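You operate a simulated robot arm through the tools that you are given. There is no shell and no other tool. Be economical: measure what you need, move in short steps, check, and stop when the job is done.

The job below is to be done with a simulated robot arm. You get a single attempt, and the scene is never put back.

TASK
Read the blue vial for nitrate: OK well if it shows 150 to 200, else RETEST. Then switch off.
Fine: the photometer is already zeroed; off is its knob at OFF.

It is judged by the outcome, as a careful person would: the job done as asked, and still so three seconds after it is handed in. It fails if anything else is knocked over, pushed out of place, dropped, spilled or broken.

THE ROBOT
A 6-joint arm with a two-finger parallel gripper, fixed in place. Base frame: the origin is at the foot of the arm, x ahead of it, y to its left, z up; the work surface is at about z = 0.806. Lengths are in m, angles in degrees, forces in N, time in s.
With the tool pointing down near the work surface it reaches from about 0.26 to 0.68 m from the base axis. Its first joint turns from -66.0 to 66.0 degrees. Payload 2.9 kg.
The TCP is the grasp point between the finger pads, 0.03 m short of the fingertips. In the tool frame z runs along the fingers and y along their closing line. Largest opening 0.11 m; finger width 0.02, thickness 0.01; the body of the gripper, 0.048 by 0.112 m, starts 0.055 m behind the TCP.
Orientation is told as [roll, pitch, yaw] about the base's x, y, z axes, in that order, counted from this pose: with the fingers straight down and closing along the base's y, the tool's x points along the base's -x, its y along +y and its z along -z.

THE INTERFACE
- The arm moves only by the tool apply_moves. Its argument "deltas" is a list that holds one entry, the list of rows, each a list of 7 numbers: the shift along the base's x, y, z in m, then the turn, a rotation vector about the base's x, y, z in degrees, then the closure, from 0 (fully open) to 1 (shut). In form: [[[tx, ty, tz, ax, ay, az, jaw], ...]]. A call has 1 to 8 rows; each row shifts and turns the commanded pose from where the row before left it. Each row takes 0.2 s and may step no farther than 0.05 m and 8.6 degrees from the row before; otherwise, or with a gripper value out of range, the whole call is refused. A pose out of reach is approached as far as the arm can. The call stops where the force on the tool passes 40 N (or 10 N more than at its start, if that is more) or the arm is blocked; 0.2 s more then pass. The fingers move at their own pace (about 0.108 m/s each) and stop on an object; they squeeze with about 32 N. The grip force told is the motor's: it shows also when the fingers shut on nothing. Time passes only in rows, and 0.2 s behind the last, so rows that do not move let the fingers close. It gives the time, the measured TCP pose, the force on the tool (base axes), the opening and the grip force at its end, in the units of the frame above (readings bear some noise).
- Cameras (640 x 400 px; columns grow to the right, rows downward): "scene" is fixed at [0.0756, 0.4316, 1.4033]; the picture's right is [-0.73, -0.68, 0.00], its down [-0.30, 0.32, -0.90] and it looks along [0.61, -0.65, -0.44] (base axes); focal length 337 px, centre (320, 200). "wrist" rides on the gripper at [0.072, 0.017, -0.103] in the tool frame; the picture's right is [-0.23, 0.97, 0.00], its down [-0.76, -0.18, -0.62] and it looks along [-0.61, -0.14, 0.78] (tool axes); focal length 222 px, centre (320, 200). There is no depth. A picture from a camera that has moved, and an enlarged one, comes with that camera's place and axes in the base frame and with its lens. The place of the scene camera against the robot may be out by one fixed shift of up to 0.012 m in any direction.
- camera(camera): a new picture of that camera. No time passes.
- inspect(camera, box): a new picture of the part [left, top, right, bottom] of that camera's present view, enlarged. No time passes.
- close_job(): hands the job in; it is judged then, once.

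Go step by step. Nothing tells you positions but the pictures and the camera data: compare them with the known pose of the tool, close in by small moves and look again before you grip or let go. The budget is 120 turns and 84 pictures, counting those below and the enlarged ones. Unless the task says otherwise, let go and move clear before handing in, and close with one line.

The tools are called after "Emit:" as name(argument=value, ...) on one line, values as JSON. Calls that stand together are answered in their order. apply_moves: Moves the arm, as the interface text tells. Its arguments: {"type":"object","properties":{"deltas":{"type":"array"}},"required":["deltas"]} The other tools are called the same way: camera (camera) takes a picture; inspect (camera, box) takes an enlarged picture of a part of a camera's view; close_job () hands the job in.

At the start:

```text
time: 0.0
eef_pos: [0.3772, -0.2229, 1.1369]
orientation: [-0.2, 0.0, 0.1]
wrist_force: [0.2, 0.1, 0.1]
width: 0.1102
grasp_force: 0.0
```

scene: 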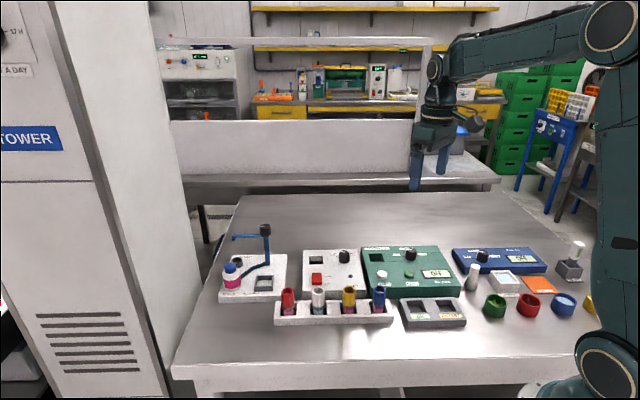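
wrist: 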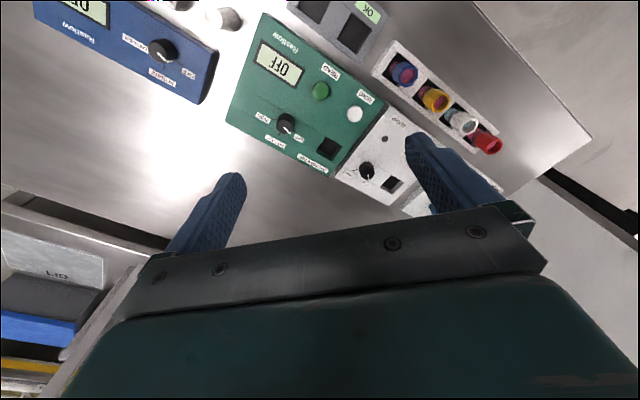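

I see a bench with several instruments, a rack with four capped vials (red, white, yellow, blue), and a two-well OK/RETEST block. I'll enlarge the pictures to read the labels.

Emit:
inspect(camera="scene", box=[350, 230, 480, 340])

Emit:
inspect(camera="scene", box=[210, 210, 400, 335])

Emit:
inspect(camera="wrist", box=[220, 0, 400, 200])

Emit:
inspect(camera="scene", box=[440, 230, 600, 330])

```text
3.64 times, centred on (415, 285) of scene
camera zoom: at [0.0756, 0.4316, 1.4033], right [-0.73, -0.68, 0.0], down [-0.3, 0.32, -0.9], along [0.61, -0.65, -0.44], focal length 1226 px, centre (-26, -109)
```

zoom: 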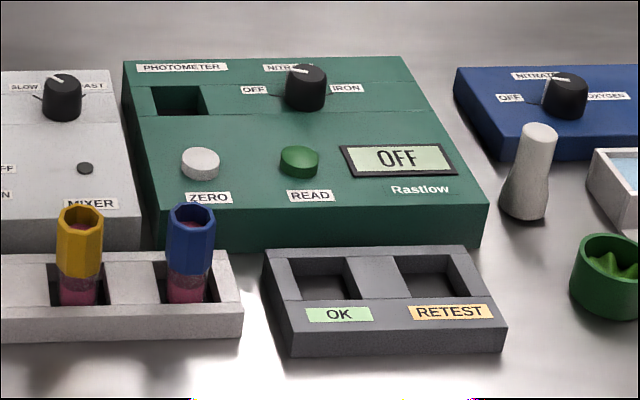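

```text
3.20 times, centred on (305, 272) of scene
camera zoom: at [0.0756, 0.4316, 1.4033], right [-0.73, -0.68, 0.0], down [-0.3, 0.32, -0.9], along [0.61, -0.65, -0.44], focal length 1079 px, centre (368, -32)
```

zoom: 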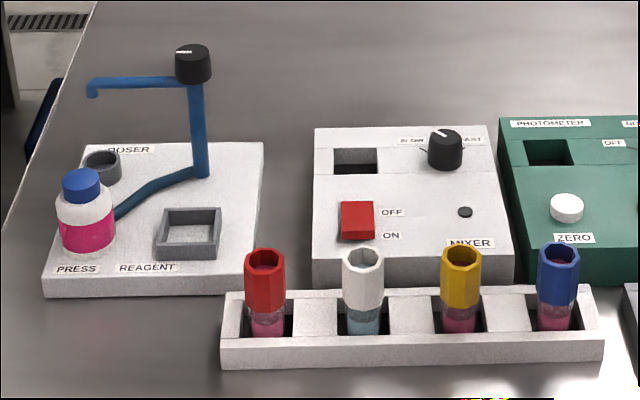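

```text
2.00 times, centred on (310, 100) of wrist
camera zoom: at [0.304, -0.208, 1.2389], right [0.23, 0.97, 0.0], down [0.76, -0.18, 0.62], along [0.61, -0.14, -0.78], focal length 444 px, centre (340, 400)
```

zoom: 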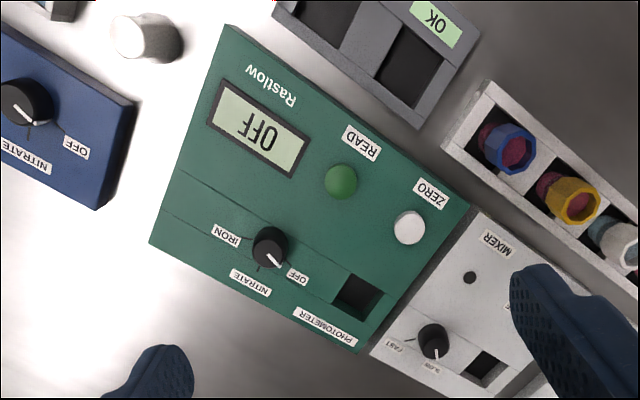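

```text
4.00 times, centred on (520, 280) of scene
camera zoom: at [0.0756, 0.4316, 1.4033], right [-0.73, -0.68, 0.0], down [-0.3, 0.32, -0.9], along [0.61, -0.65, -0.44], focal length 1348 px, centre (-480, -120)
```

zoom: 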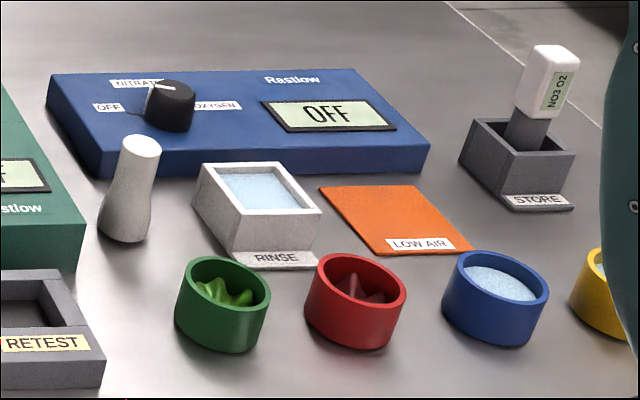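

The devices sit turned about 45° to the base. I put the knob near (0.415, -0.292, 0.87) and the blue vial near (0.388, -0.103, 0.88). I'll turn the tool 45°, come down over the photometer and look closer.

Emit:
apply_moves(deltas=[[[0.006, -0.012, -0.02, 0, 0, 7.5, 0.4], [0.006, -0.012, -0.02, 0, 0, 7.5, 0.4], [0.006, -0.012, -0.02, 0, 0, 7.5, 0.4], [0.006, -0.011, -0.02, 0, 0, 7.5, 0.4], [0.007, -0.011, -0.02, 0, 0, 7.5, 0.4], [0.007, -0.011, -0.02, 0, 0, 7.5, 0.4]]])

Emit:
camera(camera="wrist")

Emit:
camera(camera="scene")

```text
time: 1.4
eef_pos: [0.4155, -0.2921, 1.0155]
orientation: [0.0, 0.0, 45.2]
wrist_force: [0.1, 0.3, -0.5]
width: 0.0658
grasp_force: 0.1
```

```text
77 pictures are left
camera wrist: at [0.3532, -0.3329, 1.1195], right [-0.53, 0.85, 0.0], down [0.66, 0.41, 0.62], along [0.53, 0.33, -0.78], focal length 222 px, centre (320, 200)
```

wrist: 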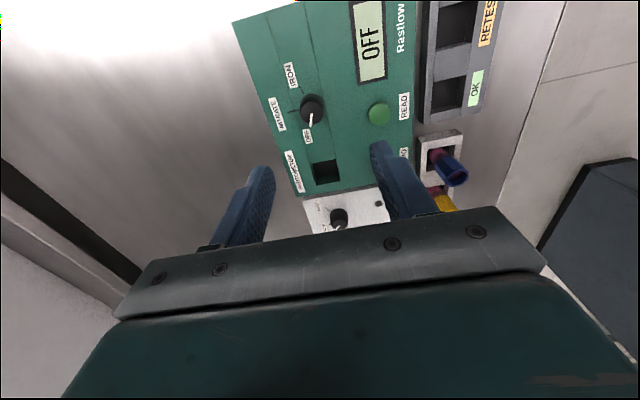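

```text
76 pictures are left
```

scene: 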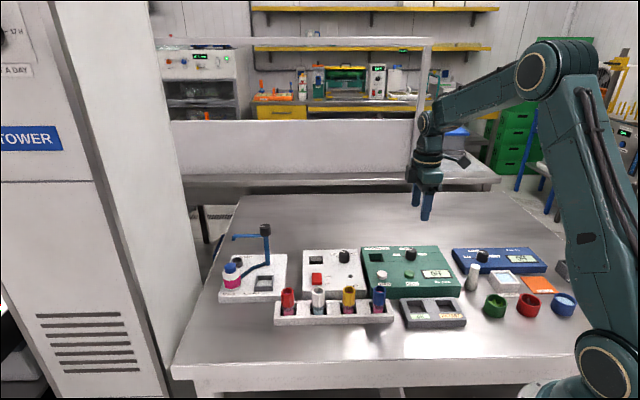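

The photometer edges line up with the tool now. I'll enlarge the knob area.

Emit:
inspect(camera="wrist", box=[240, 20, 480, 220])

```text
2.00 times, centred on (360, 120) of wrist
camera zoom: at [0.3532, -0.3329, 1.1195], right [-0.53, 0.85, 0.0], down [0.66, 0.41, 0.62], along [0.53, 0.33, -0.78], focal length 444 px, centre (240, 360)
```

zoom: 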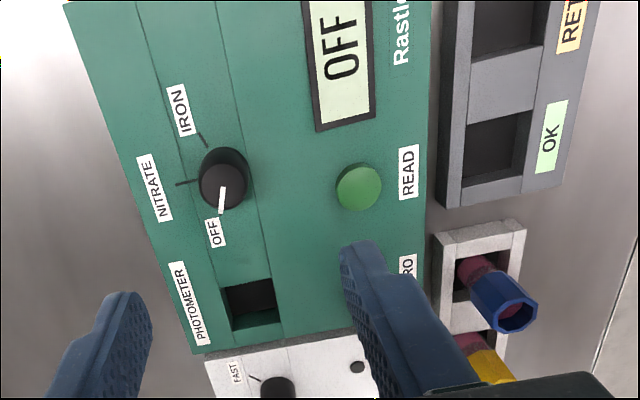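

I take the knob to be near (0.426, -0.298), with OFF pointing at about +23° and NITRATE at about -48°, so the turn is roughly -70°. I'll go lower above it and check.

Emit:
apply_moves(deltas=[[[0.005, -0.003, -0.03, 0, 0, 0, 0.5], [0.005, -0.003, -0.03, 0, 0, 0, 0.5], [0, 0, -0.02, 0, 0, 0, 0.5], [0, 0, 0, 0, 0, 0, 0.5]]])

Emit:
camera(camera="wrist")

Emit:
inspect(camera="scene", box=[350, 200, 480, 300])

```text
time: 2.4
eef_pos: [0.4255, -0.2986, 0.9355]
orientation: [0.0, 0.0, 44.9]
wrist_force: [0.5, -0.2, 0.2]
width: 0.0548
grasp_force: 0.1
```

```text
74 pictures are left
camera wrist: at [0.3621, -0.3391, 1.0392], right [-0.53, 0.85, 0.0], down [0.66, 0.41, 0.62], along [0.53, 0.33, -0.78], focal length 222 px, centre (320, 200)
```

wrist: 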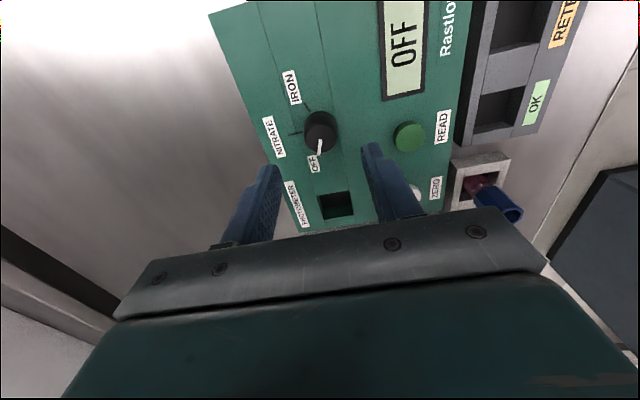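

```text
4.00 times, centred on (415, 250) of scene
camera zoom: at [0.0756, 0.4316, 1.4033], right [-0.73, -0.68, 0.0], down [-0.3, 0.32, -0.9], along [0.61, -0.65, -0.44], focal length 1348 px, centre (-60, 0)
```

zoom: 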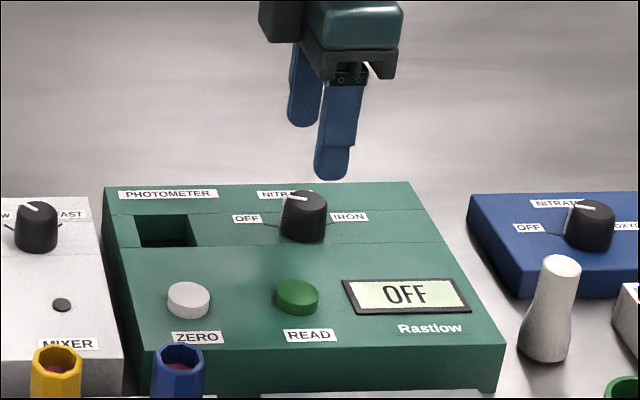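

The tool looks well centred over the knob. I'll zoom in once to confirm the centre and the pointer and tick angles.

Emit:
inspect(camera="wrist", box=[260, 60, 380, 220])

Emit:
inspect(camera="scene", box=[400, 240, 450, 270])

```text
2.50 times, centred on (320, 140) of wrist
camera zoom: at [0.3621, -0.3391, 1.0392], right [-0.53, 0.85, 0.0], down [0.66, 0.41, 0.62], along [0.53, 0.33, -0.78], focal length 555 px, centre (320, 350)
```

zoom: 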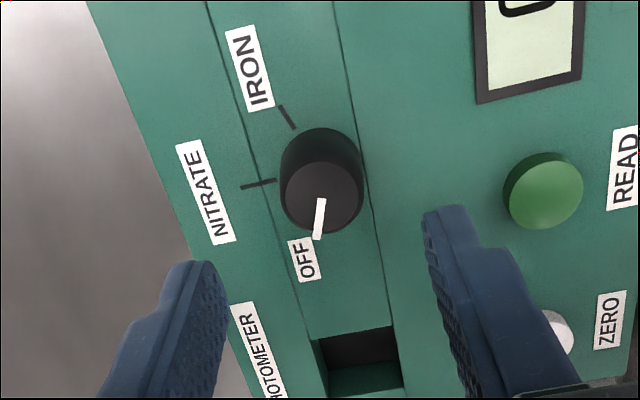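

```text
12.80 times, centred on (425, 255) of scene
camera zoom: at [0.0756, 0.4316, 1.4033], right [-0.73, -0.68, 0.0], down [-0.3, 0.32, -0.9], along [0.61, -0.65, -0.44], focal length 4314 px, centre (-1024, -504)
```

zoom: 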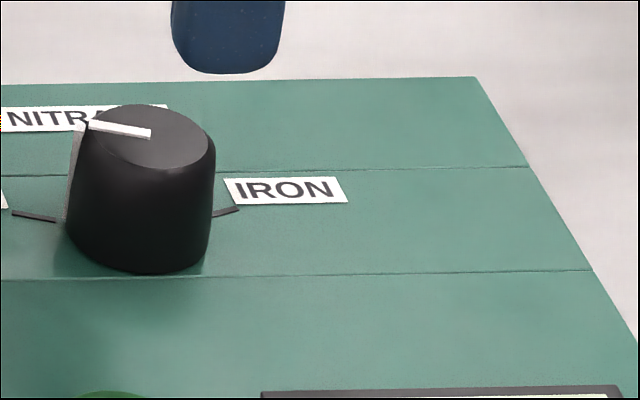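

The knob is centred between the fingers. I'll lower 0.047 m without closing and check the height.

Emit:
apply_moves(deltas=[[[0, -0.001, -0.025, 0, 0, 0, 0.5], [0, 0, -0.022, 0, 0, 0, 0.5], [0, 0, 0, 0, 0, 0, 0.5]]])

Emit:
inspect(camera="scene", box=[390, 220, 460, 280])

Emit:
inspect(camera="wrist", box=[240, 80, 400, 220])

```text
time: 3.2
eef_pos: [0.4258, -0.2997, 0.8892]
orientation: [-0.1, 0.0, 45.1]
wrist_force: [1.4, 0.3, 0.2]
width: 0.055
grasp_force: 0.1
```

```text
6.67 times, centred on (425, 250) of scene
camera zoom: at [0.0756, 0.4316, 1.4033], right [-0.73, -0.68, 0.0], down [-0.3, 0.32, -0.9], along [0.61, -0.65, -0.44], focal length 2247 px, centre (-380, -133)
```

zoom: 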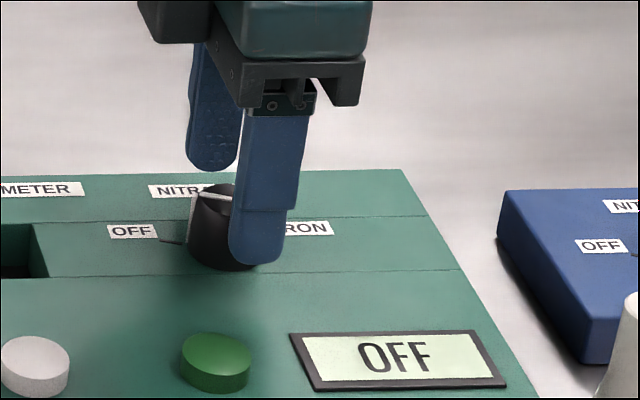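

```text
2.86 times, centred on (320, 150) of wrist
camera zoom: at [0.3629, -0.3405, 0.9922], right [-0.53, 0.85, 0.0], down [0.66, 0.41, 0.62], along [0.53, 0.33, -0.78], focal length 635 px, centre (320, 343)
```

zoom: 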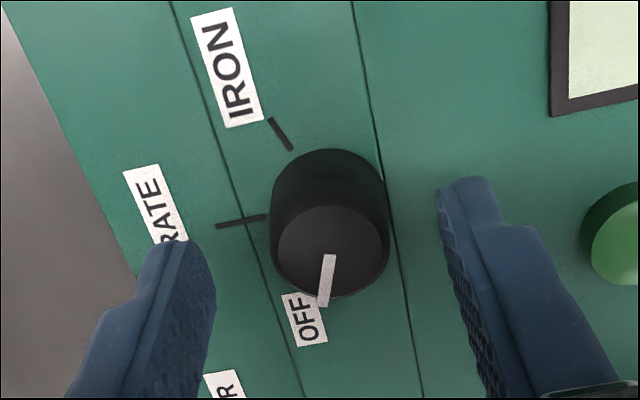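

The fingers straddle the knob, off by about 2 mm. I'll shift, lower 6 mm and close on it.

Emit:
apply_moves(deltas=[[[-0.0025, 0, -0.006, 0, 0, 0, 0.5], [0, 0, 0, 0, 0, 0, 0.65], [0, 0, 0, 0, 0, 0, 0.8], [0, 0, 0, 0, 0, 0, 0.8]]])

Emit:
inspect(camera="wrist", box=[240, 80, 400, 220])

```text
time: 4.2
eef_pos: [0.4225, -0.2994, 0.8824]
orientation: [-0.1, -0.1, 45.0]
wrist_force: [3.8, -3.2, -4.8]
width: 0.0283
grasp_force: 44.8
```

```text
2.86 times, centred on (320, 150) of wrist
camera zoom: at [0.3596, -0.3405, 0.9856], right [-0.53, 0.85, 0.0], down [0.66, 0.41, 0.62], along [0.53, 0.33, -0.78], focal length 635 px, centre (320, 343)
```

zoom: 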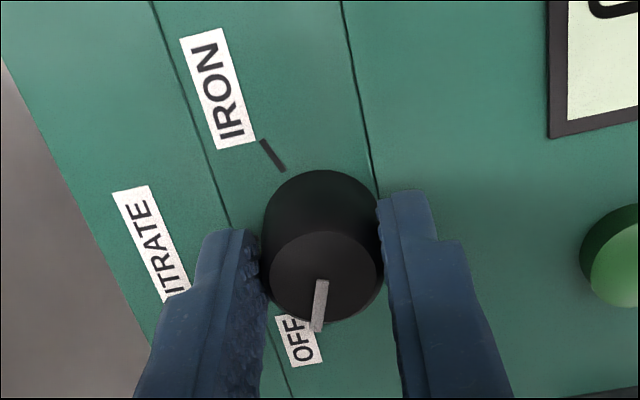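

The knob is gripped. I'll turn it clockwise, seen from above, by 68° in two stages, starting with 40°.

Emit:
apply_moves(deltas=[[[0, 0, 0, 0, 0, -8, 0.8], [0, 0, 0, 0, 0, -8, 0.8], [0, 0, 0, 0, 0, -8, 0.8], [0, 0, 0, 0, 0, -8, 0.8], [0, 0, 0, 0, 0, -8, 0.8]]])

Emit:
inspect(camera="wrist", box=[240, 80, 400, 220])

Emit:
inspect(camera="scene", box=[350, 230, 480, 310])

```text
time: 5.4
eef_pos: [0.422, -0.2987, 0.8821]
orientation: [0.2, 0.0, 5.1]
wrist_force: [3.8, 12.1, 0.8]
width: 0.0284
grasp_force: 45.2
```

```text
2.86 times, centred on (320, 150) of wrist
camera zoom: at [0.3484, -0.2894, 0.9858], right [0.14, 0.99, 0.0], down [0.77, -0.11, 0.62], along [0.62, -0.09, -0.78], focal length 635 px, centre (320, 343)
```

zoom: 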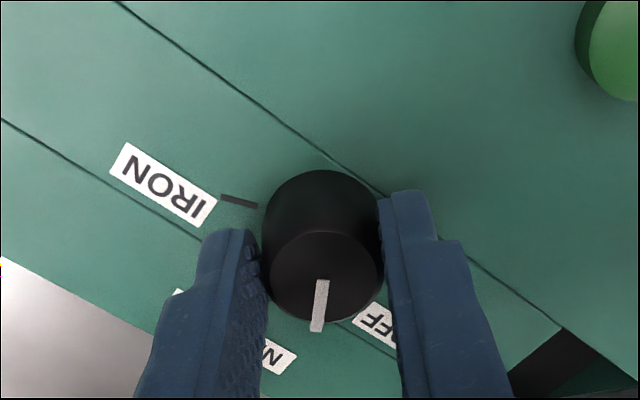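

```text
4.92 times, centred on (415, 270) of scene
camera zoom: at [0.0757, 0.4319, 1.4032], right [-0.73, -0.68, 0.0], down [-0.3, 0.32, -0.9], along [0.61, -0.65, -0.44], focal length 1659 px, centre (-148, -145)
```

zoom: 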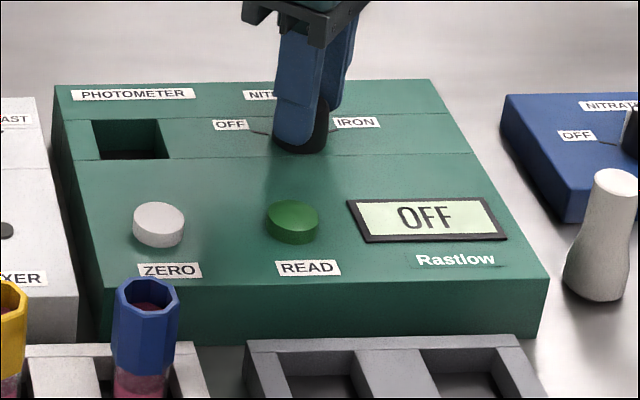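

The knob follows the fingers and needs about another 30°.

Emit:
apply_moves(deltas=[[[0, -0.001, 0, 0, 0, -8, 0.8], [0, 0, 0, 0, 0, -8, 0.8], [0, 0, 0, 0, 0, -7, 0.8], [0, 0, 0, 0, 0, -6, 0.8], [0, 0, 0, 0, 0, 0, 0.8]]])

Emit:
inspect(camera="wrist", box=[240, 80, 400, 220])

Emit:
inspect(camera="scene", box=[350, 230, 480, 310])

```text
time: 6.6
eef_pos: [0.4216, -0.2957, 0.8821]
orientation: [0.3, 0.3, -23.6]
wrist_force: [-2.4, 35.1, 8.3]
width: 0.0283
grasp_force: 44.5
```

```text
2.86 times, centred on (320, 150) of wrist
camera zoom: at [0.3627, -0.2544, 0.986], right [0.6, 0.8, 0.01], down [0.63, -0.47, 0.62], along [0.5, -0.37, -0.78], focal length 635 px, centre (320, 343)
```

zoom: 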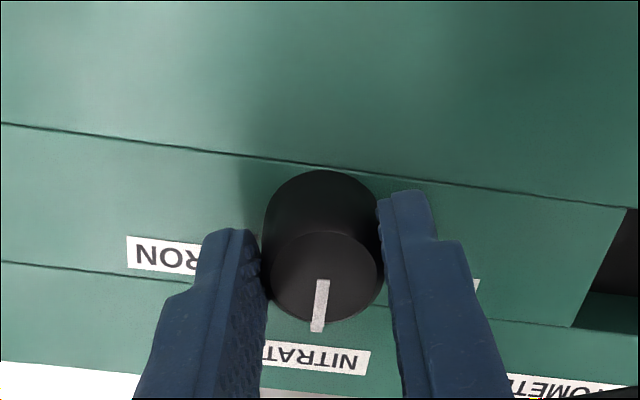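

```text
4.92 times, centred on (415, 270) of scene
camera zoom: at [0.0754, 0.4325, 1.403], right [-0.73, -0.68, 0.0], down [-0.3, 0.32, -0.9], along [0.61, -0.65, -0.44], focal length 1659 px, centre (-148, -145)
```

zoom: 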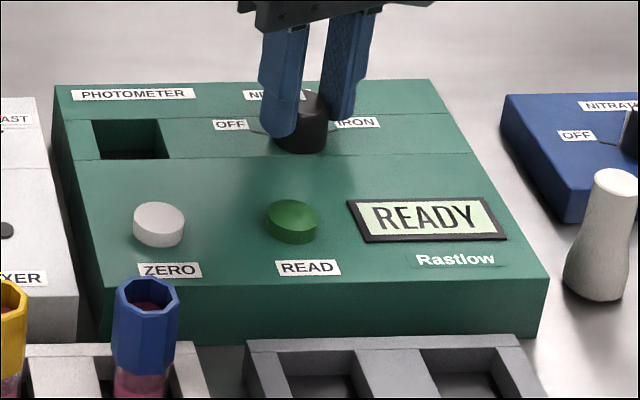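

The display shows READY and the knob is at NITRATE, though there is some side force on the tool. I'll ease that off, then open and rise.

Emit:
apply_moves(deltas=[[[0, 0.004, 0, 0, 0, 0, 0.8], [0, 0, 0, 0, 0, 0, 0.5], [0, 0, 0, 0, 0, 0, 0.5]]])

Emit:
inspect(camera="wrist", box=[240, 80, 400, 220])

```text
time: 7.4
eef_pos: [0.4215, -0.2972, 0.8825]
orientation: [-0.1, -0.1, -24.2]
wrist_force: [0.1, 0.1, 0.7]
width: 0.0552
grasp_force: 0.1
```

```text
2.86 times, centred on (320, 150) of wrist
camera zoom: at [0.3631, -0.2534, 0.9855], right [0.6, 0.8, 0.0], down [0.62, -0.47, 0.62], along [0.5, -0.38, -0.78], focal length 635 px, centre (320, 343)
```

zoom: 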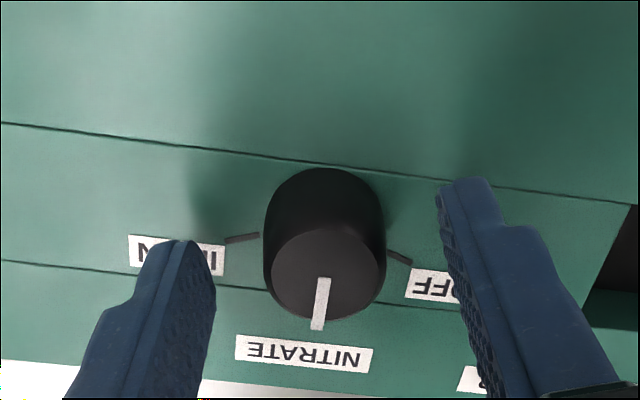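

The knob points at NITRATE and is centred near (0.4215, -0.297). I'll rise, turn to -45° and move over the blue vial.

Emit:
apply_moves(deltas=[[[0, 0, 0.045, 0, 0, 0, 0.5], [0, 0, 0.045, 0, 0, 0, 0.5], [-0.0065, 0.04, 0.03, 0, 0, -7, 0.45], [-0.0065, 0.04, 0, 0, 0, -7, 0.45], [-0.0065, 0.04, 0, 0, 0, -7, 0.45], [-0.0065, 0.04, 0, 0, 0, 0, 0.45], [-0.0065, 0.034, 0, 0, 0, 0, 0.45], [0, 0, 0, 0, 0, 0, 0.45]]])

Emit:
camera(camera="wrist")

Emit:
inspect(camera="scene", box=[340, 180, 480, 320])

```text
refused: row 3 steps farther than a row can; nothing moved
```

```text
62 pictures are left
camera wrist: at [0.3631, -0.2534, 0.9855], right [0.6, 0.8, 0.0], down [0.62, -0.47, 0.62], along [0.5, -0.38, -0.78], focal length 222 px, centre (320, 200)
```

wrist: 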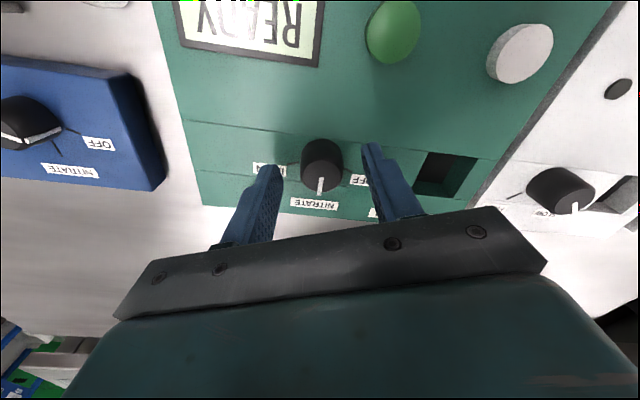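

```text
2.86 times, centred on (410, 250) of scene
camera zoom: at [0.0757, 0.4316, 1.4033], right [-0.73, -0.68, 0.0], down [-0.3, 0.32, -0.9], along [0.61, -0.65, -0.44], focal length 963 px, centre (63, 57)
```

zoom: 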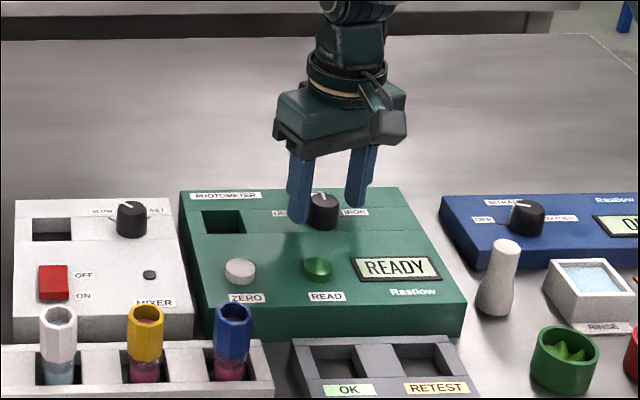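

One row stepped too far; nothing moved. I'll do the same with smaller steps.

Emit:
apply_moves(deltas=[[[0, 0, 0.04, 0, 0, 0, 0.5], [0, 0, 0.04, 0, 0, 0, 0.5], [0, 0, 0.04, 0, 0, 0, 0.5], [-0.0065, 0.04, 0, 0, 0, -7, 0.45], [-0.0065, 0.04, 0, 0, 0, -7, 0.45], [-0.0065, 0.04, 0, 0, 0, -7, 0.45], [-0.0065, 0.04, 0, 0, 0, 0, 0.45], [-0.0065, 0.034, 0, 0, 0, 0, 0.45]]])

Emit:
camera(camera="wrist")

Emit:
inspect(camera="scene", box=[340, 180, 480, 320])

```text
time: 9.2
eef_pos: [0.3897, -0.1053, 1.0053]
orientation: [0.0, -0.1, -45.0]
wrist_force: [0.2, -0.6, 0.7]
width: 0.0604
grasp_force: 0.1
```

```text
60 pictures are left
camera wrist: at [0.3492, -0.0432, 1.1085], right [0.85, 0.53, 0.0], down [0.41, -0.66, 0.62], along [0.33, -0.53, -0.78], focal length 222 px, centre (320, 200)
```

wrist: 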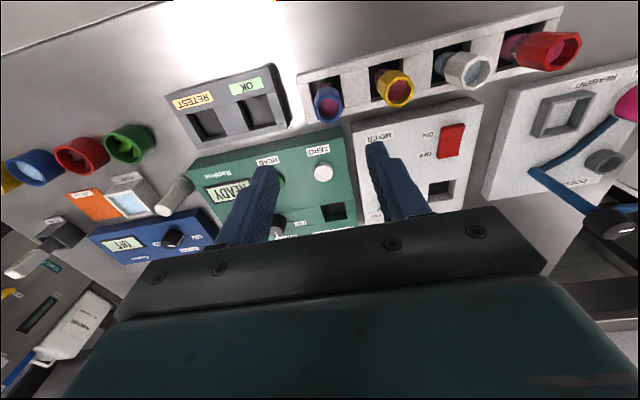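

```text
2.86 times, centred on (410, 250) of scene
camera zoom: at [0.0757, 0.4316, 1.4032], right [-0.73, -0.68, 0.0], down [-0.3, 0.32, -0.9], along [0.61, -0.65, -0.44], focal length 963 px, centre (63, 57)
```

zoom: 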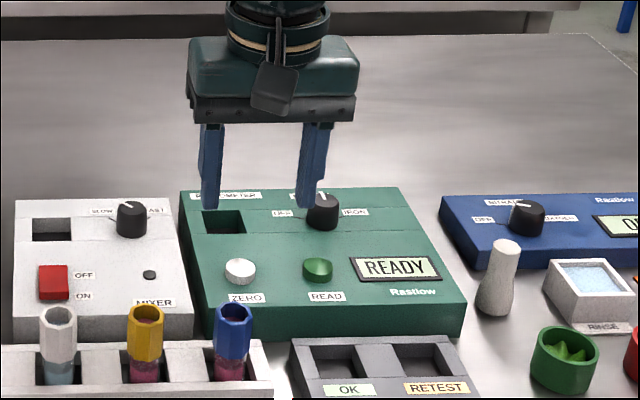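

Both views show the blue vial at the end of the rack. I'll zoom in to locate its rim.

Emit:
inspect(camera="wrist", box=[260, 50, 420, 150])

Emit:
inspect(camera="scene", box=[340, 270, 410, 330])

```text
4.00 times, centred on (340, 100) of wrist
camera zoom: at [0.3492, -0.0432, 1.1085], right [0.85, 0.53, 0.0], down [0.41, -0.66, 0.62], along [0.33, -0.53, -0.78], focal length 888 px, centre (240, 600)
```

zoom: 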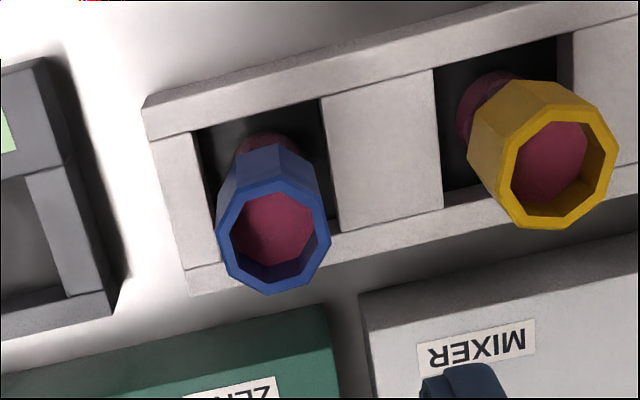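

```text
6.67 times, centred on (375, 300) of scene
camera zoom: at [0.0757, 0.4316, 1.4032], right [-0.73, -0.68, 0.0], down [-0.3, 0.32, -0.9], along [0.61, -0.65, -0.44], focal length 2247 px, centre (-47, -467)
```

zoom: 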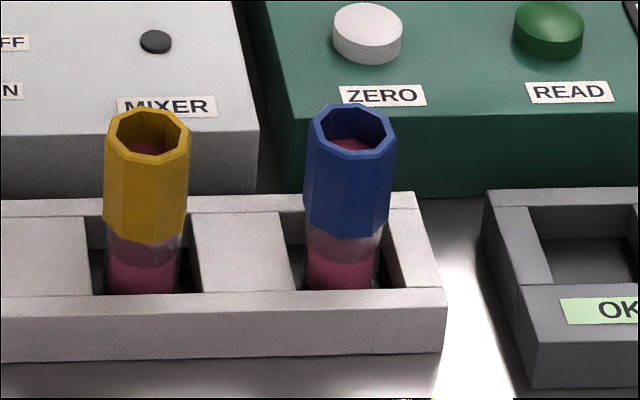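

The vial is near (0.393, -0.097) with its rim at about 0.877, and the collar is about 31 mm wide. I'll descend partway and recheck.

Emit:
apply_moves(deltas=[[[0.003, 0.008, -0.03, 0, 0, 0, 0.45], [0, 0, -0.035, 0, 0, 0, 0.45], [0, 0, 0, 0, 0, 0, 0.45]]])

Emit:
inspect(camera="wrist", box=[220, 40, 420, 220])

Emit:
inspect(camera="scene", box=[330, 230, 430, 330])

```text
time: 10.0
eef_pos: [0.3891, -0.0968, 0.9381]
orientation: [0.1, 0.0, -45.0]
wrist_force: [0.5, -0.8, 0.0]
width: 0.0608
grasp_force: 0.0
```

```text
2.22 times, centred on (320, 130) of wrist
camera zoom: at [0.3498, -0.036, 1.0409], right [0.85, 0.53, 0.0], down [0.41, -0.66, 0.62], along [0.33, -0.53, -0.78], focal length 494 px, centre (320, 356)
```

zoom: 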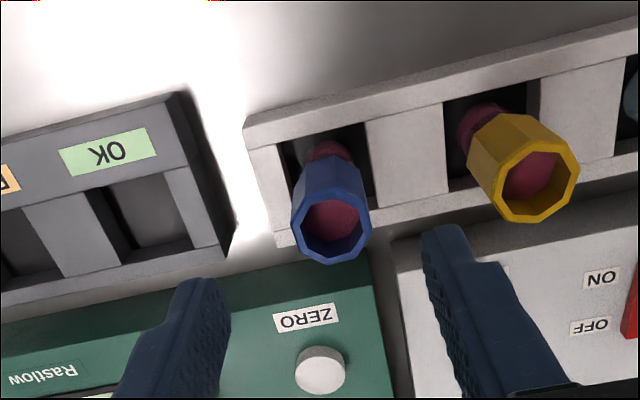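

```text
4.00 times, centred on (380, 280) of scene
camera zoom: at [0.0756, 0.4316, 1.4033], right [-0.73, -0.68, 0.0], down [-0.3, 0.32, -0.9], along [0.61, -0.65, -0.44], focal length 1348 px, centre (80, -120)
```

zoom: 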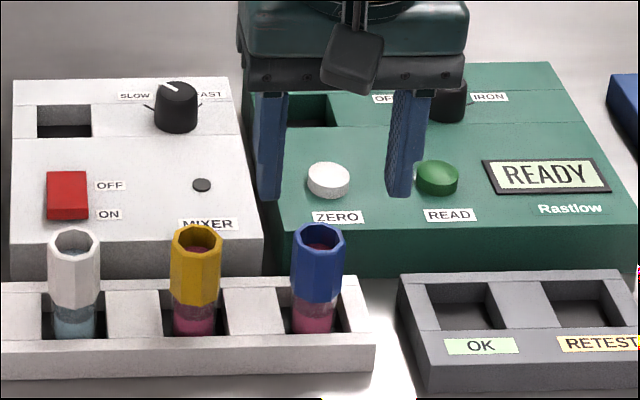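

The rim is at (0.392, -0.096). I'll shift 2–3 mm, go down to TCP z of about 0.88 and check again.

Emit:
apply_moves(deltas=[[[0.0026, 0.001, -0.03, 0, 0, 0, 0.45], [0, 0, -0.028, 0, 0, 0, 0.45], [0, 0, 0, 0, 0, 0, 0.45]]])

Emit:
inspect(camera="wrist", box=[220, 60, 420, 220])

Emit:
inspect(camera="scene", box=[340, 250, 420, 330])

```text
time: 10.8
eef_pos: [0.3934, -0.0935, 0.8803]
orientation: [-0.1, 0.1, -45.0]
wrist_force: [-1.0, 0.3, 0.1]
width: 0.0605
grasp_force: 0.1
```

```text
2.50 times, centred on (320, 140) of wrist
camera zoom: at [0.3544, -0.0322, 0.983], right [0.85, 0.53, 0.0], down [0.41, -0.66, 0.62], along [0.33, -0.53, -0.78], focal length 555 px, centre (320, 350)
```

zoom: 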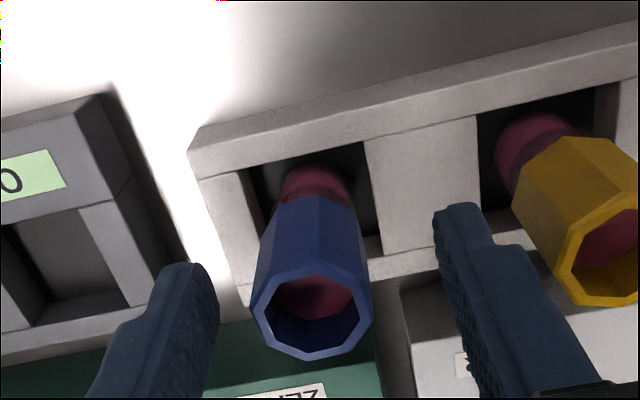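

```text
5.00 times, centred on (380, 290) of scene
camera zoom: at [0.0756, 0.4316, 1.4033], right [-0.73, -0.68, 0.0], down [-0.3, 0.32, -0.9], along [0.61, -0.65, -0.44], focal length 1685 px, centre (20, -250)
```

zoom: 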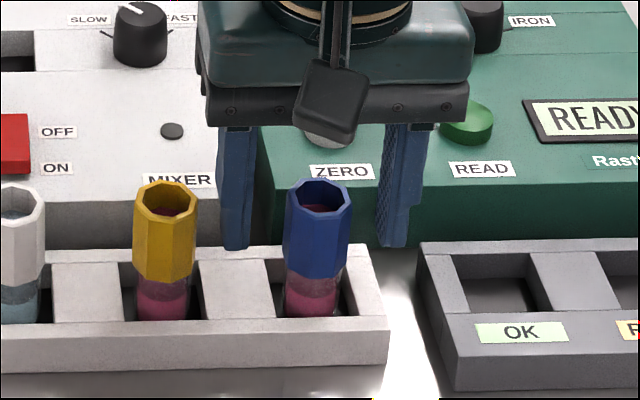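

The rim is about 2.6 mm off centre along the closing line. I'll correct that and close.

Emit:
apply_moves(deltas=[[[-0.0018, -0.0018, 0, 0, 0, 0, 0.45], [0, 0, 0, 0, 0, 0, 0.6], [0, 0, 0, 0, 0, 0, 0.7], [0, 0, 0, 0, 0, 0, 0.8], [0, 0, 0, 0, 0, 0, 0.8]]])

Emit:
inspect(camera="wrist", box=[220, 60, 420, 220])

```text
time: 12.0
eef_pos: [0.3912, -0.0955, 0.8795]
orientation: [-0.1, -0.1, -45.0]
wrist_force: [0.2, 0.5, 0.3]
width: 0.0271
grasp_force: 31.4
```

```text
2.50 times, centred on (320, 140) of wrist
camera zoom: at [0.3522, -0.0336, 0.9833], right [0.85, 0.53, 0.0], down [0.41, -0.66, 0.62], along [0.33, -0.53, -0.78], focal length 555 px, centre (320, 350)
```

zoom: 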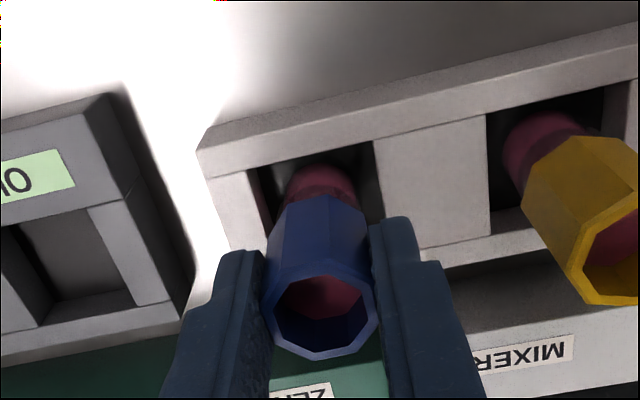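

The vial is held (27 mm). I'll lift it straight up.

Emit:
apply_moves(deltas=[[[0, 0, 0.015, 0, 0, 0, 0.8], [0, 0, 0.025, 0, 0, 0, 0.8], [0, 0, 0.025, 0, 0, 0, 0.8], [0, 0, 0.025, 0, 0, 0, 0.8], [0, 0, 0.01, 0, 0, 0, 0.8]]])

Emit:
inspect(camera="scene", box=[330, 210, 430, 330])

Emit:
camera(camera="wrist")

```text
time: 13.2
eef_pos: [0.394, -0.0967, 0.9835]
orientation: [0.0, 0.0, -45.0]
wrist_force: [0.8, 0.1, 0.9]
width: 0.0267
grasp_force: 32.1
```

```text
3.33 times, centred on (380, 270) of scene
camera zoom: at [0.0756, 0.4316, 1.4033], right [-0.73, -0.68, 0.0], down [-0.3, 0.32, -0.9], along [0.61, -0.65, -0.44], focal length 1124 px, centre (120, -33)
```

zoom: 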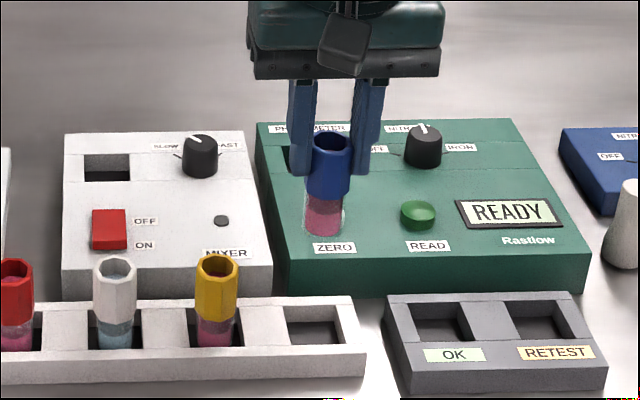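

```text
50 pictures are left
camera wrist: at [0.3547, -0.0345, 1.0854], right [0.85, 0.53, 0.0], down [0.41, -0.66, 0.62], along [0.33, -0.53, -0.78], focal length 222 px, centre (320, 200)
```

wrist: 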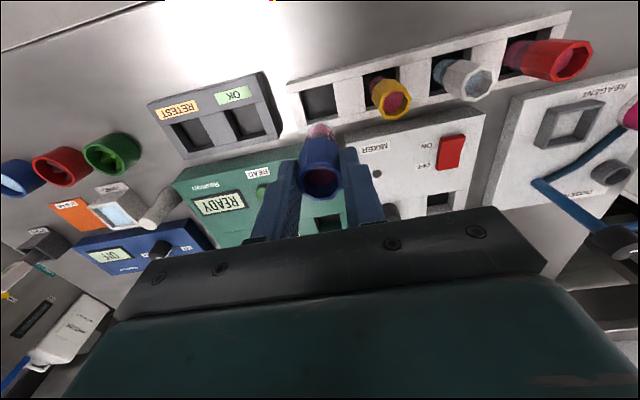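

The vial came up clean, with its bottom at about 0.908. The photometer well should be near (0.4875, -0.2365), so I'll carry it over level.

Emit:
apply_moves(deltas=[[[0.019, -0.028, 0, 0, 0, 0, 0.8], [0.019, -0.028, 0, 0, 0, 0, 0.8], [0.019, -0.028, 0, 0, 0, 0, 0.8], [0.019, -0.028, 0, 0, 0, 0, 0.8], [0.0185, -0.028, 0, 0, 0, 0, 0.8], [0, 0, 0, 0, 0, 0, 0.8]]])

Emit:
inspect(camera="scene", box=[330, 180, 450, 300])

Emit:
inspect(camera="wrist", box=[240, 70, 400, 230])

```text
time: 14.6
eef_pos: [0.4897, -0.2382, 0.9799]
orientation: [0.1, 0.0, -45.0]
wrist_force: [-0.3, 0.0, 0.3]
width: 0.0269
grasp_force: 31.7
```

```text
3.33 times, centred on (390, 240) of scene
camera zoom: at [0.0757, 0.4316, 1.4033], right [-0.73, -0.68, 0.0], down [-0.3, 0.32, -0.9], along [0.61, -0.65, -0.44], focal length 1124 px, centre (87, 67)
```

zoom: 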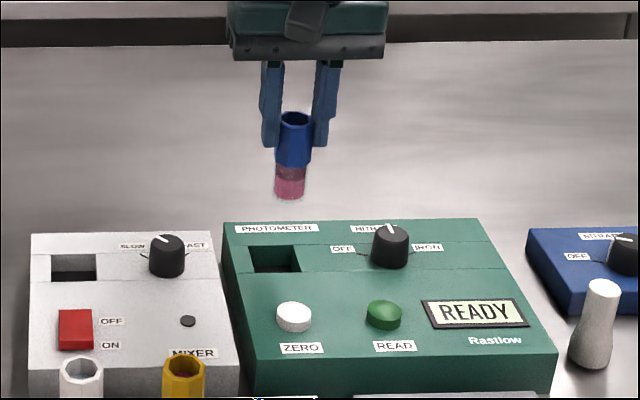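

```text
2.50 times, centred on (320, 150) of wrist
camera zoom: at [0.4505, -0.1763, 1.0825], right [0.85, 0.53, 0.0], down [0.41, -0.66, 0.62], along [0.33, -0.53, -0.78], focal length 555 px, centre (320, 325)
```

zoom: 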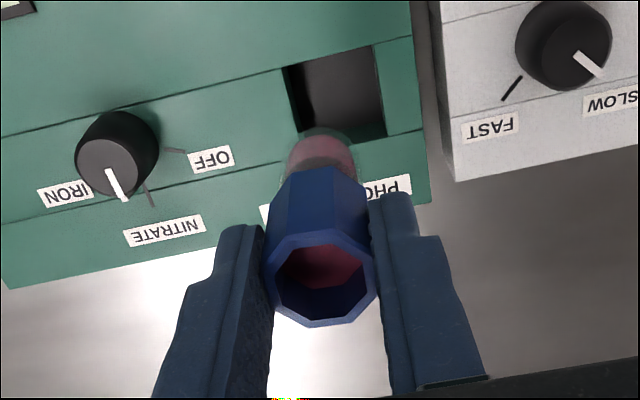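

The well's centre now works out at about (0.493, -0.2325), and the opening is roughly 38 mm. I'll shift and descend to 15 mm above it.

Emit:
apply_moves(deltas=[[[0.0035, 0.0055, 0, 0, 0, 0, 0.8], [0, 0, -0.025, 0, 0, 0, 0.8], [0, 0, -0.02, 0, 0, 0, 0.8], [0, 0, 0, 0, 0, 0, 0.8]]])

Emit:
inspect(camera="scene", box=[350, 200, 430, 290])

Emit:
inspect(camera="wrist", box=[240, 70, 400, 230])

```text
time: 15.6
eef_pos: [0.4927, -0.2316, 0.9348]
orientation: [0.0, 0.0, -44.9]
wrist_force: [0.4, 0.5, -0.3]
width: 0.0269
grasp_force: 31.9
```

```text
4.44 times, centred on (390, 245) of scene
camera zoom: at [0.0757, 0.4316, 1.4033], right [-0.73, -0.68, 0.0], down [-0.3, 0.32, -0.9], along [0.61, -0.65, -0.44], focal length 1498 px, centre (9, 0)
```

zoom: 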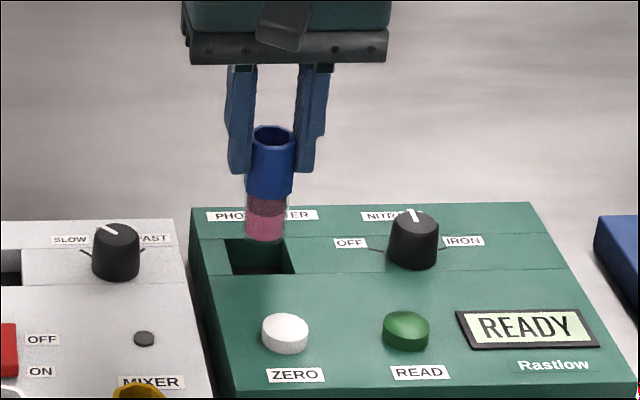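

```text
2.50 times, centred on (320, 150) of wrist
camera zoom: at [0.453, -0.1705, 1.0382], right [0.85, 0.53, 0.0], down [0.41, -0.66, 0.62], along [0.33, -0.53, -0.78], focal length 555 px, centre (320, 325)
```

zoom: 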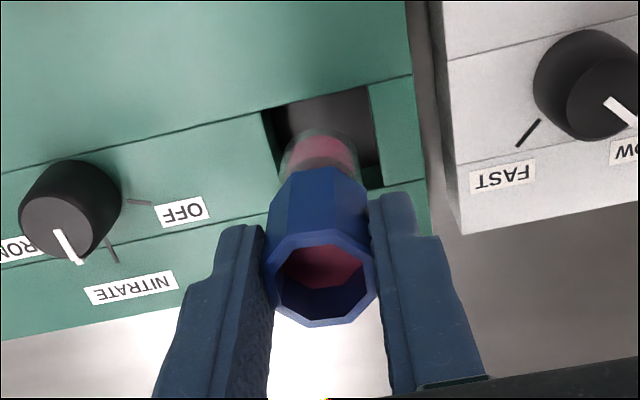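

Both views agree the vial is within about 2 mm of the well's centre. I'll lower it in gently.

Emit:
apply_moves(deltas=[[[0, 0, -0.012, 0, 0, 0, 0.8], [0, 0, -0.012, 0, 0, 0, 0.8], [0, 0, -0.01, 0, 0, 0, 0.8], [0, 0, 0, 0, 0, 0, 0.8]]])

Emit:
inspect(camera="scene", box=[350, 200, 430, 290])

Emit:
inspect(camera="wrist", box=[240, 70, 400, 230])

```text
time: 16.6
eef_pos: [0.491, -0.2315, 0.9]
orientation: [-0.1, 0.0, -45.1]
wrist_force: [0.2, -1.3, -1.1]
width: 0.0271
grasp_force: 31.5
```

```text
4.44 times, centred on (390, 245) of scene
camera zoom: at [0.0757, 0.4316, 1.4033], right [-0.73, -0.68, 0.0], down [-0.3, 0.32, -0.9], along [0.61, -0.65, -0.44], focal length 1498 px, centre (9, 0)
```

zoom: 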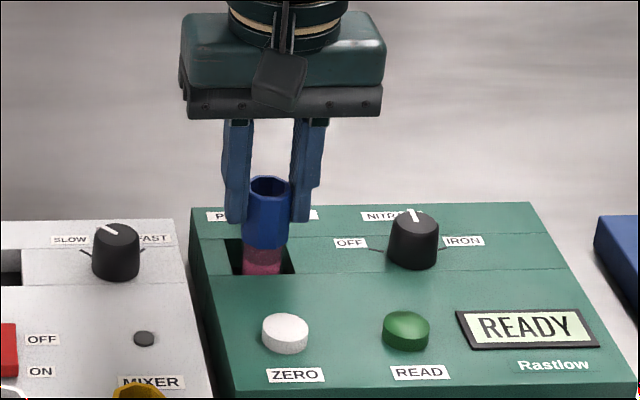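

```text
2.50 times, centred on (320, 150) of wrist
camera zoom: at [0.4518, -0.1692, 1.0035], right [0.85, 0.53, 0.0], down [0.41, -0.66, 0.62], along [0.33, -0.53, -0.78], focal length 555 px, centre (320, 325)
```

zoom: 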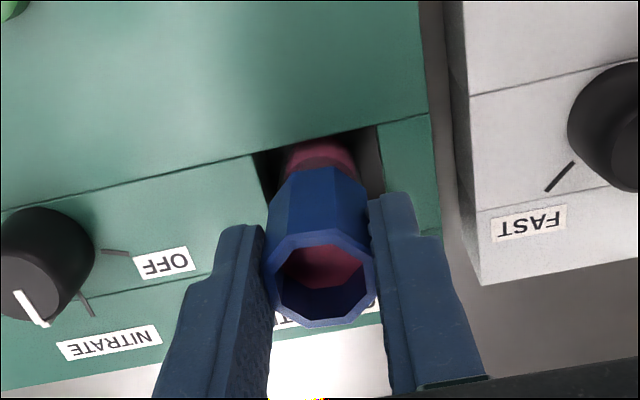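

The vial has entered the well with no force. I'll lower further in small steps.

Emit:
apply_moves(deltas=[[[0.001, -0.001, -0.007, 0, 0, 0, 0.8], [0, 0, -0.006, 0, 0, 0, 0.8], [0, 0, -0.004, 0, 0, 0, 0.8], [0, 0, 0, 0, 0, 0, 0.8]]])

Emit:
inspect(camera="scene", box=[350, 200, 430, 290])

```text
time: 17.3
eef_pos: [0.4936, -0.2316, 0.8927]
orientation: [0.1, -0.3, -45.2]
wrist_force: [-1.2, 0.5, 5.8]
width: 0.0267
grasp_force: 31.7
stopped in row 3: the force on the tool passed its limit (the readings are from after the stop); the commanded pose is now the measured one
```

```text
4.44 times, centred on (390, 245) of scene
camera zoom: at [0.0755, 0.4317, 1.4032], right [-0.73, -0.68, 0.0], down [-0.3, 0.32, -0.9], along [0.61, -0.65, -0.44], focal length 1498 px, centre (9, 0)
```

zoom: 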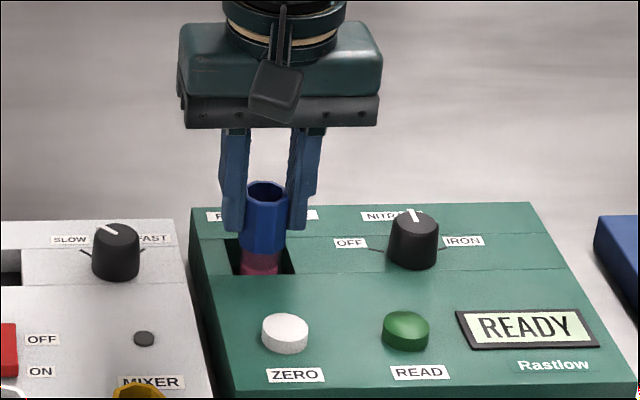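

The vial met the well floor at TCP z = 0.8927, upright. I'll release gently and look.

Emit:
apply_moves(deltas=[[[0, 0, 0.0005, 0, 0, 0, 0.7], [0, 0, 0, 0, 0, 0, 0.6], [0, 0, 0, 0, 0, 0, 0.5], [0, 0, 0, 0, 0, 0, 0.5]]])

Emit:
inspect(camera="scene", box=[350, 200, 430, 290])

Emit:
inspect(camera="wrist", box=[240, 70, 400, 230])

```text
time: 18.3
eef_pos: [0.4933, -0.2325, 0.8926]
orientation: [0.1, -0.4, -45.1]
wrist_force: [0.8, 0.1, 0.0]
width: 0.055
grasp_force: 0.0
```

```text
4.44 times, centred on (390, 245) of scene
camera zoom: at [0.0756, 0.4316, 1.4033], right [-0.73, -0.68, 0.0], down [-0.3, 0.32, -0.9], along [0.61, -0.65, -0.44], focal length 1498 px, centre (9, 0)
```

zoom: 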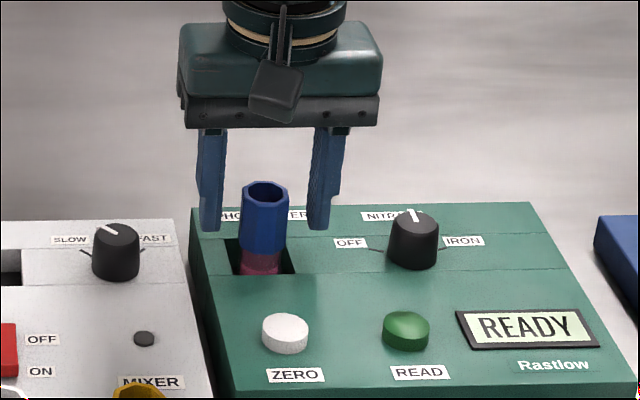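

```text
2.50 times, centred on (320, 150) of wrist
camera zoom: at [0.4537, -0.1703, 0.9955], right [0.85, 0.53, 0.0], down [0.41, -0.66, 0.63], along [0.33, -0.53, -0.78], focal length 555 px, centre (320, 325)
```

zoom: 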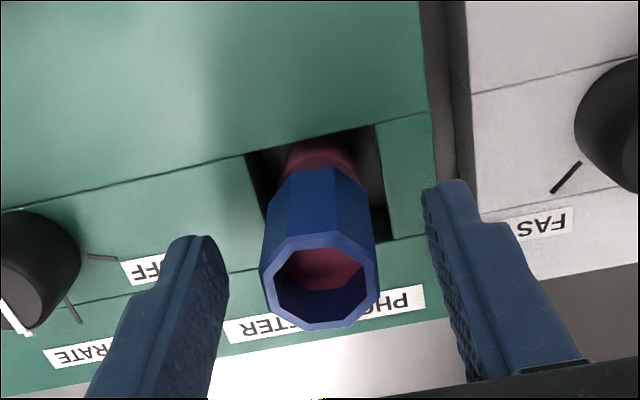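

The vial stands in the well. I'll rise, shut the fingers and go over the READ button, near (0.384, -0.224).

Emit:
apply_moves(deltas=[[[0, 0, 0.03, 0, 0, 0, 0.5], [0, 0, 0.04, 0, 0, 0, 0.5], [0, 0, 0.03, 0, 0, 0, 0.5], [-0.037, 0.003, 0, 0, 0, 0, 1.0], [-0.037, 0.003, 0, 0, 0, 0, 1.0], [-0.035, 0.002, 0, 0, 0, 0, 1.0], [0, 0, -0.03, 0, 0, 0, 1.0], [0, 0, 0, 0, 0, 0, 1.0]]])

Emit:
inspect(camera="wrist", box=[240, 50, 400, 230])

Emit:
inspect(camera="scene", box=[350, 200, 450, 300])

```text
time: 20.1
eef_pos: [0.3854, -0.2267, 0.9612]
orientation: [0.1, -0.4, -45.1]
wrist_force: [-0.6, -0.5, -1.1]
width: 0.0
grasp_force: 32.5
```

```text
2.22 times, centred on (320, 140) of wrist
camera zoom: at [0.3456, -0.1633, 1.0639], right [0.85, 0.53, 0.0], down [0.41, -0.66, 0.63], along [0.33, -0.53, -0.78], focal length 494 px, centre (320, 333)
```

zoom: 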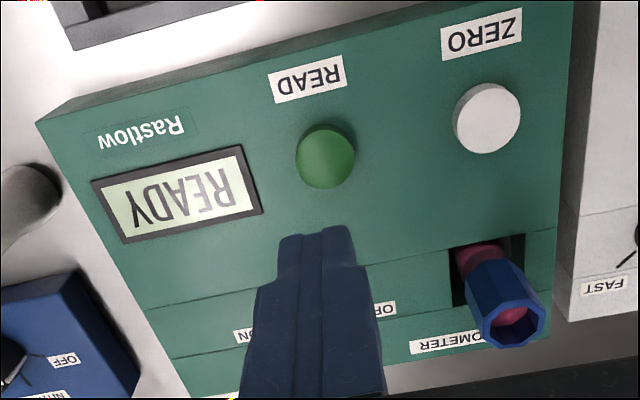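

```text
4.00 times, centred on (400, 250) of scene
camera zoom: at [0.0756, 0.4316, 1.4033], right [-0.73, -0.68, 0.0], down [-0.3, 0.32, -0.9], along [0.61, -0.65, -0.44], focal length 1348 px, centre (0, 0)
```

zoom: 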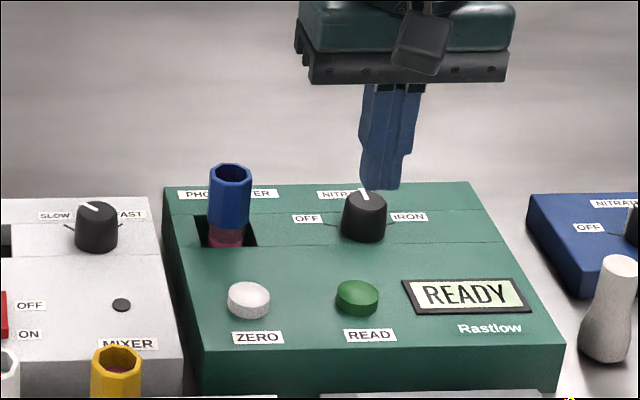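

The READ button is at (0.386, -0.225), right below the fingers. I'll descend to just above it, then press in small steps.

Emit:
apply_moves(deltas=[[[0.001, 0.002, -0.03, 0, 0, 0, 1.0], [0, 0, -0.03, 0, 0, 0, 1.0], [0, 0, -0.006, 0, 0, 0, 1.0], [0, 0, -0.003, 0, 0, 0, 1.0], [0, 0, -0.003, 0, 0, 0, 1.0], [0, 0, -0.003, 0, 0, 0, 1.0]]])

Emit:
inspect(camera="scene", box=[370, 240, 460, 310])

```text
time: 21.5
eef_pos: [0.3851, -0.2232, 0.8859]
orientation: [0.0, -0.3, -45.1]
wrist_force: [-0.3, -0.1, 0.5]
width: 0.0001
grasp_force: 31.7
```

```text
5.71 times, centred on (415, 275) of scene
camera zoom: at [0.0756, 0.4316, 1.4033], right [-0.73, -0.68, 0.0], down [-0.3, 0.32, -0.9], along [0.61, -0.65, -0.44], focal length 1926 px, centre (-223, -229)
```

zoom: 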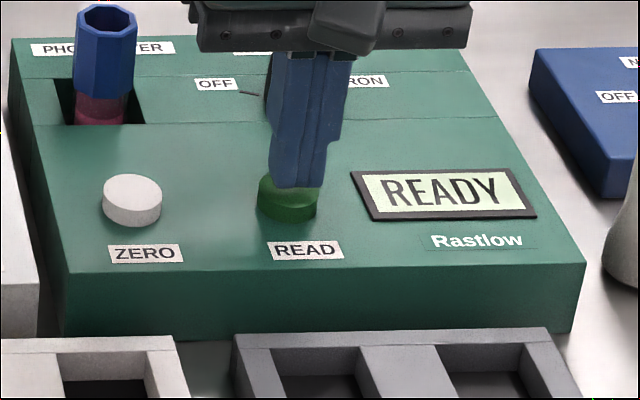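

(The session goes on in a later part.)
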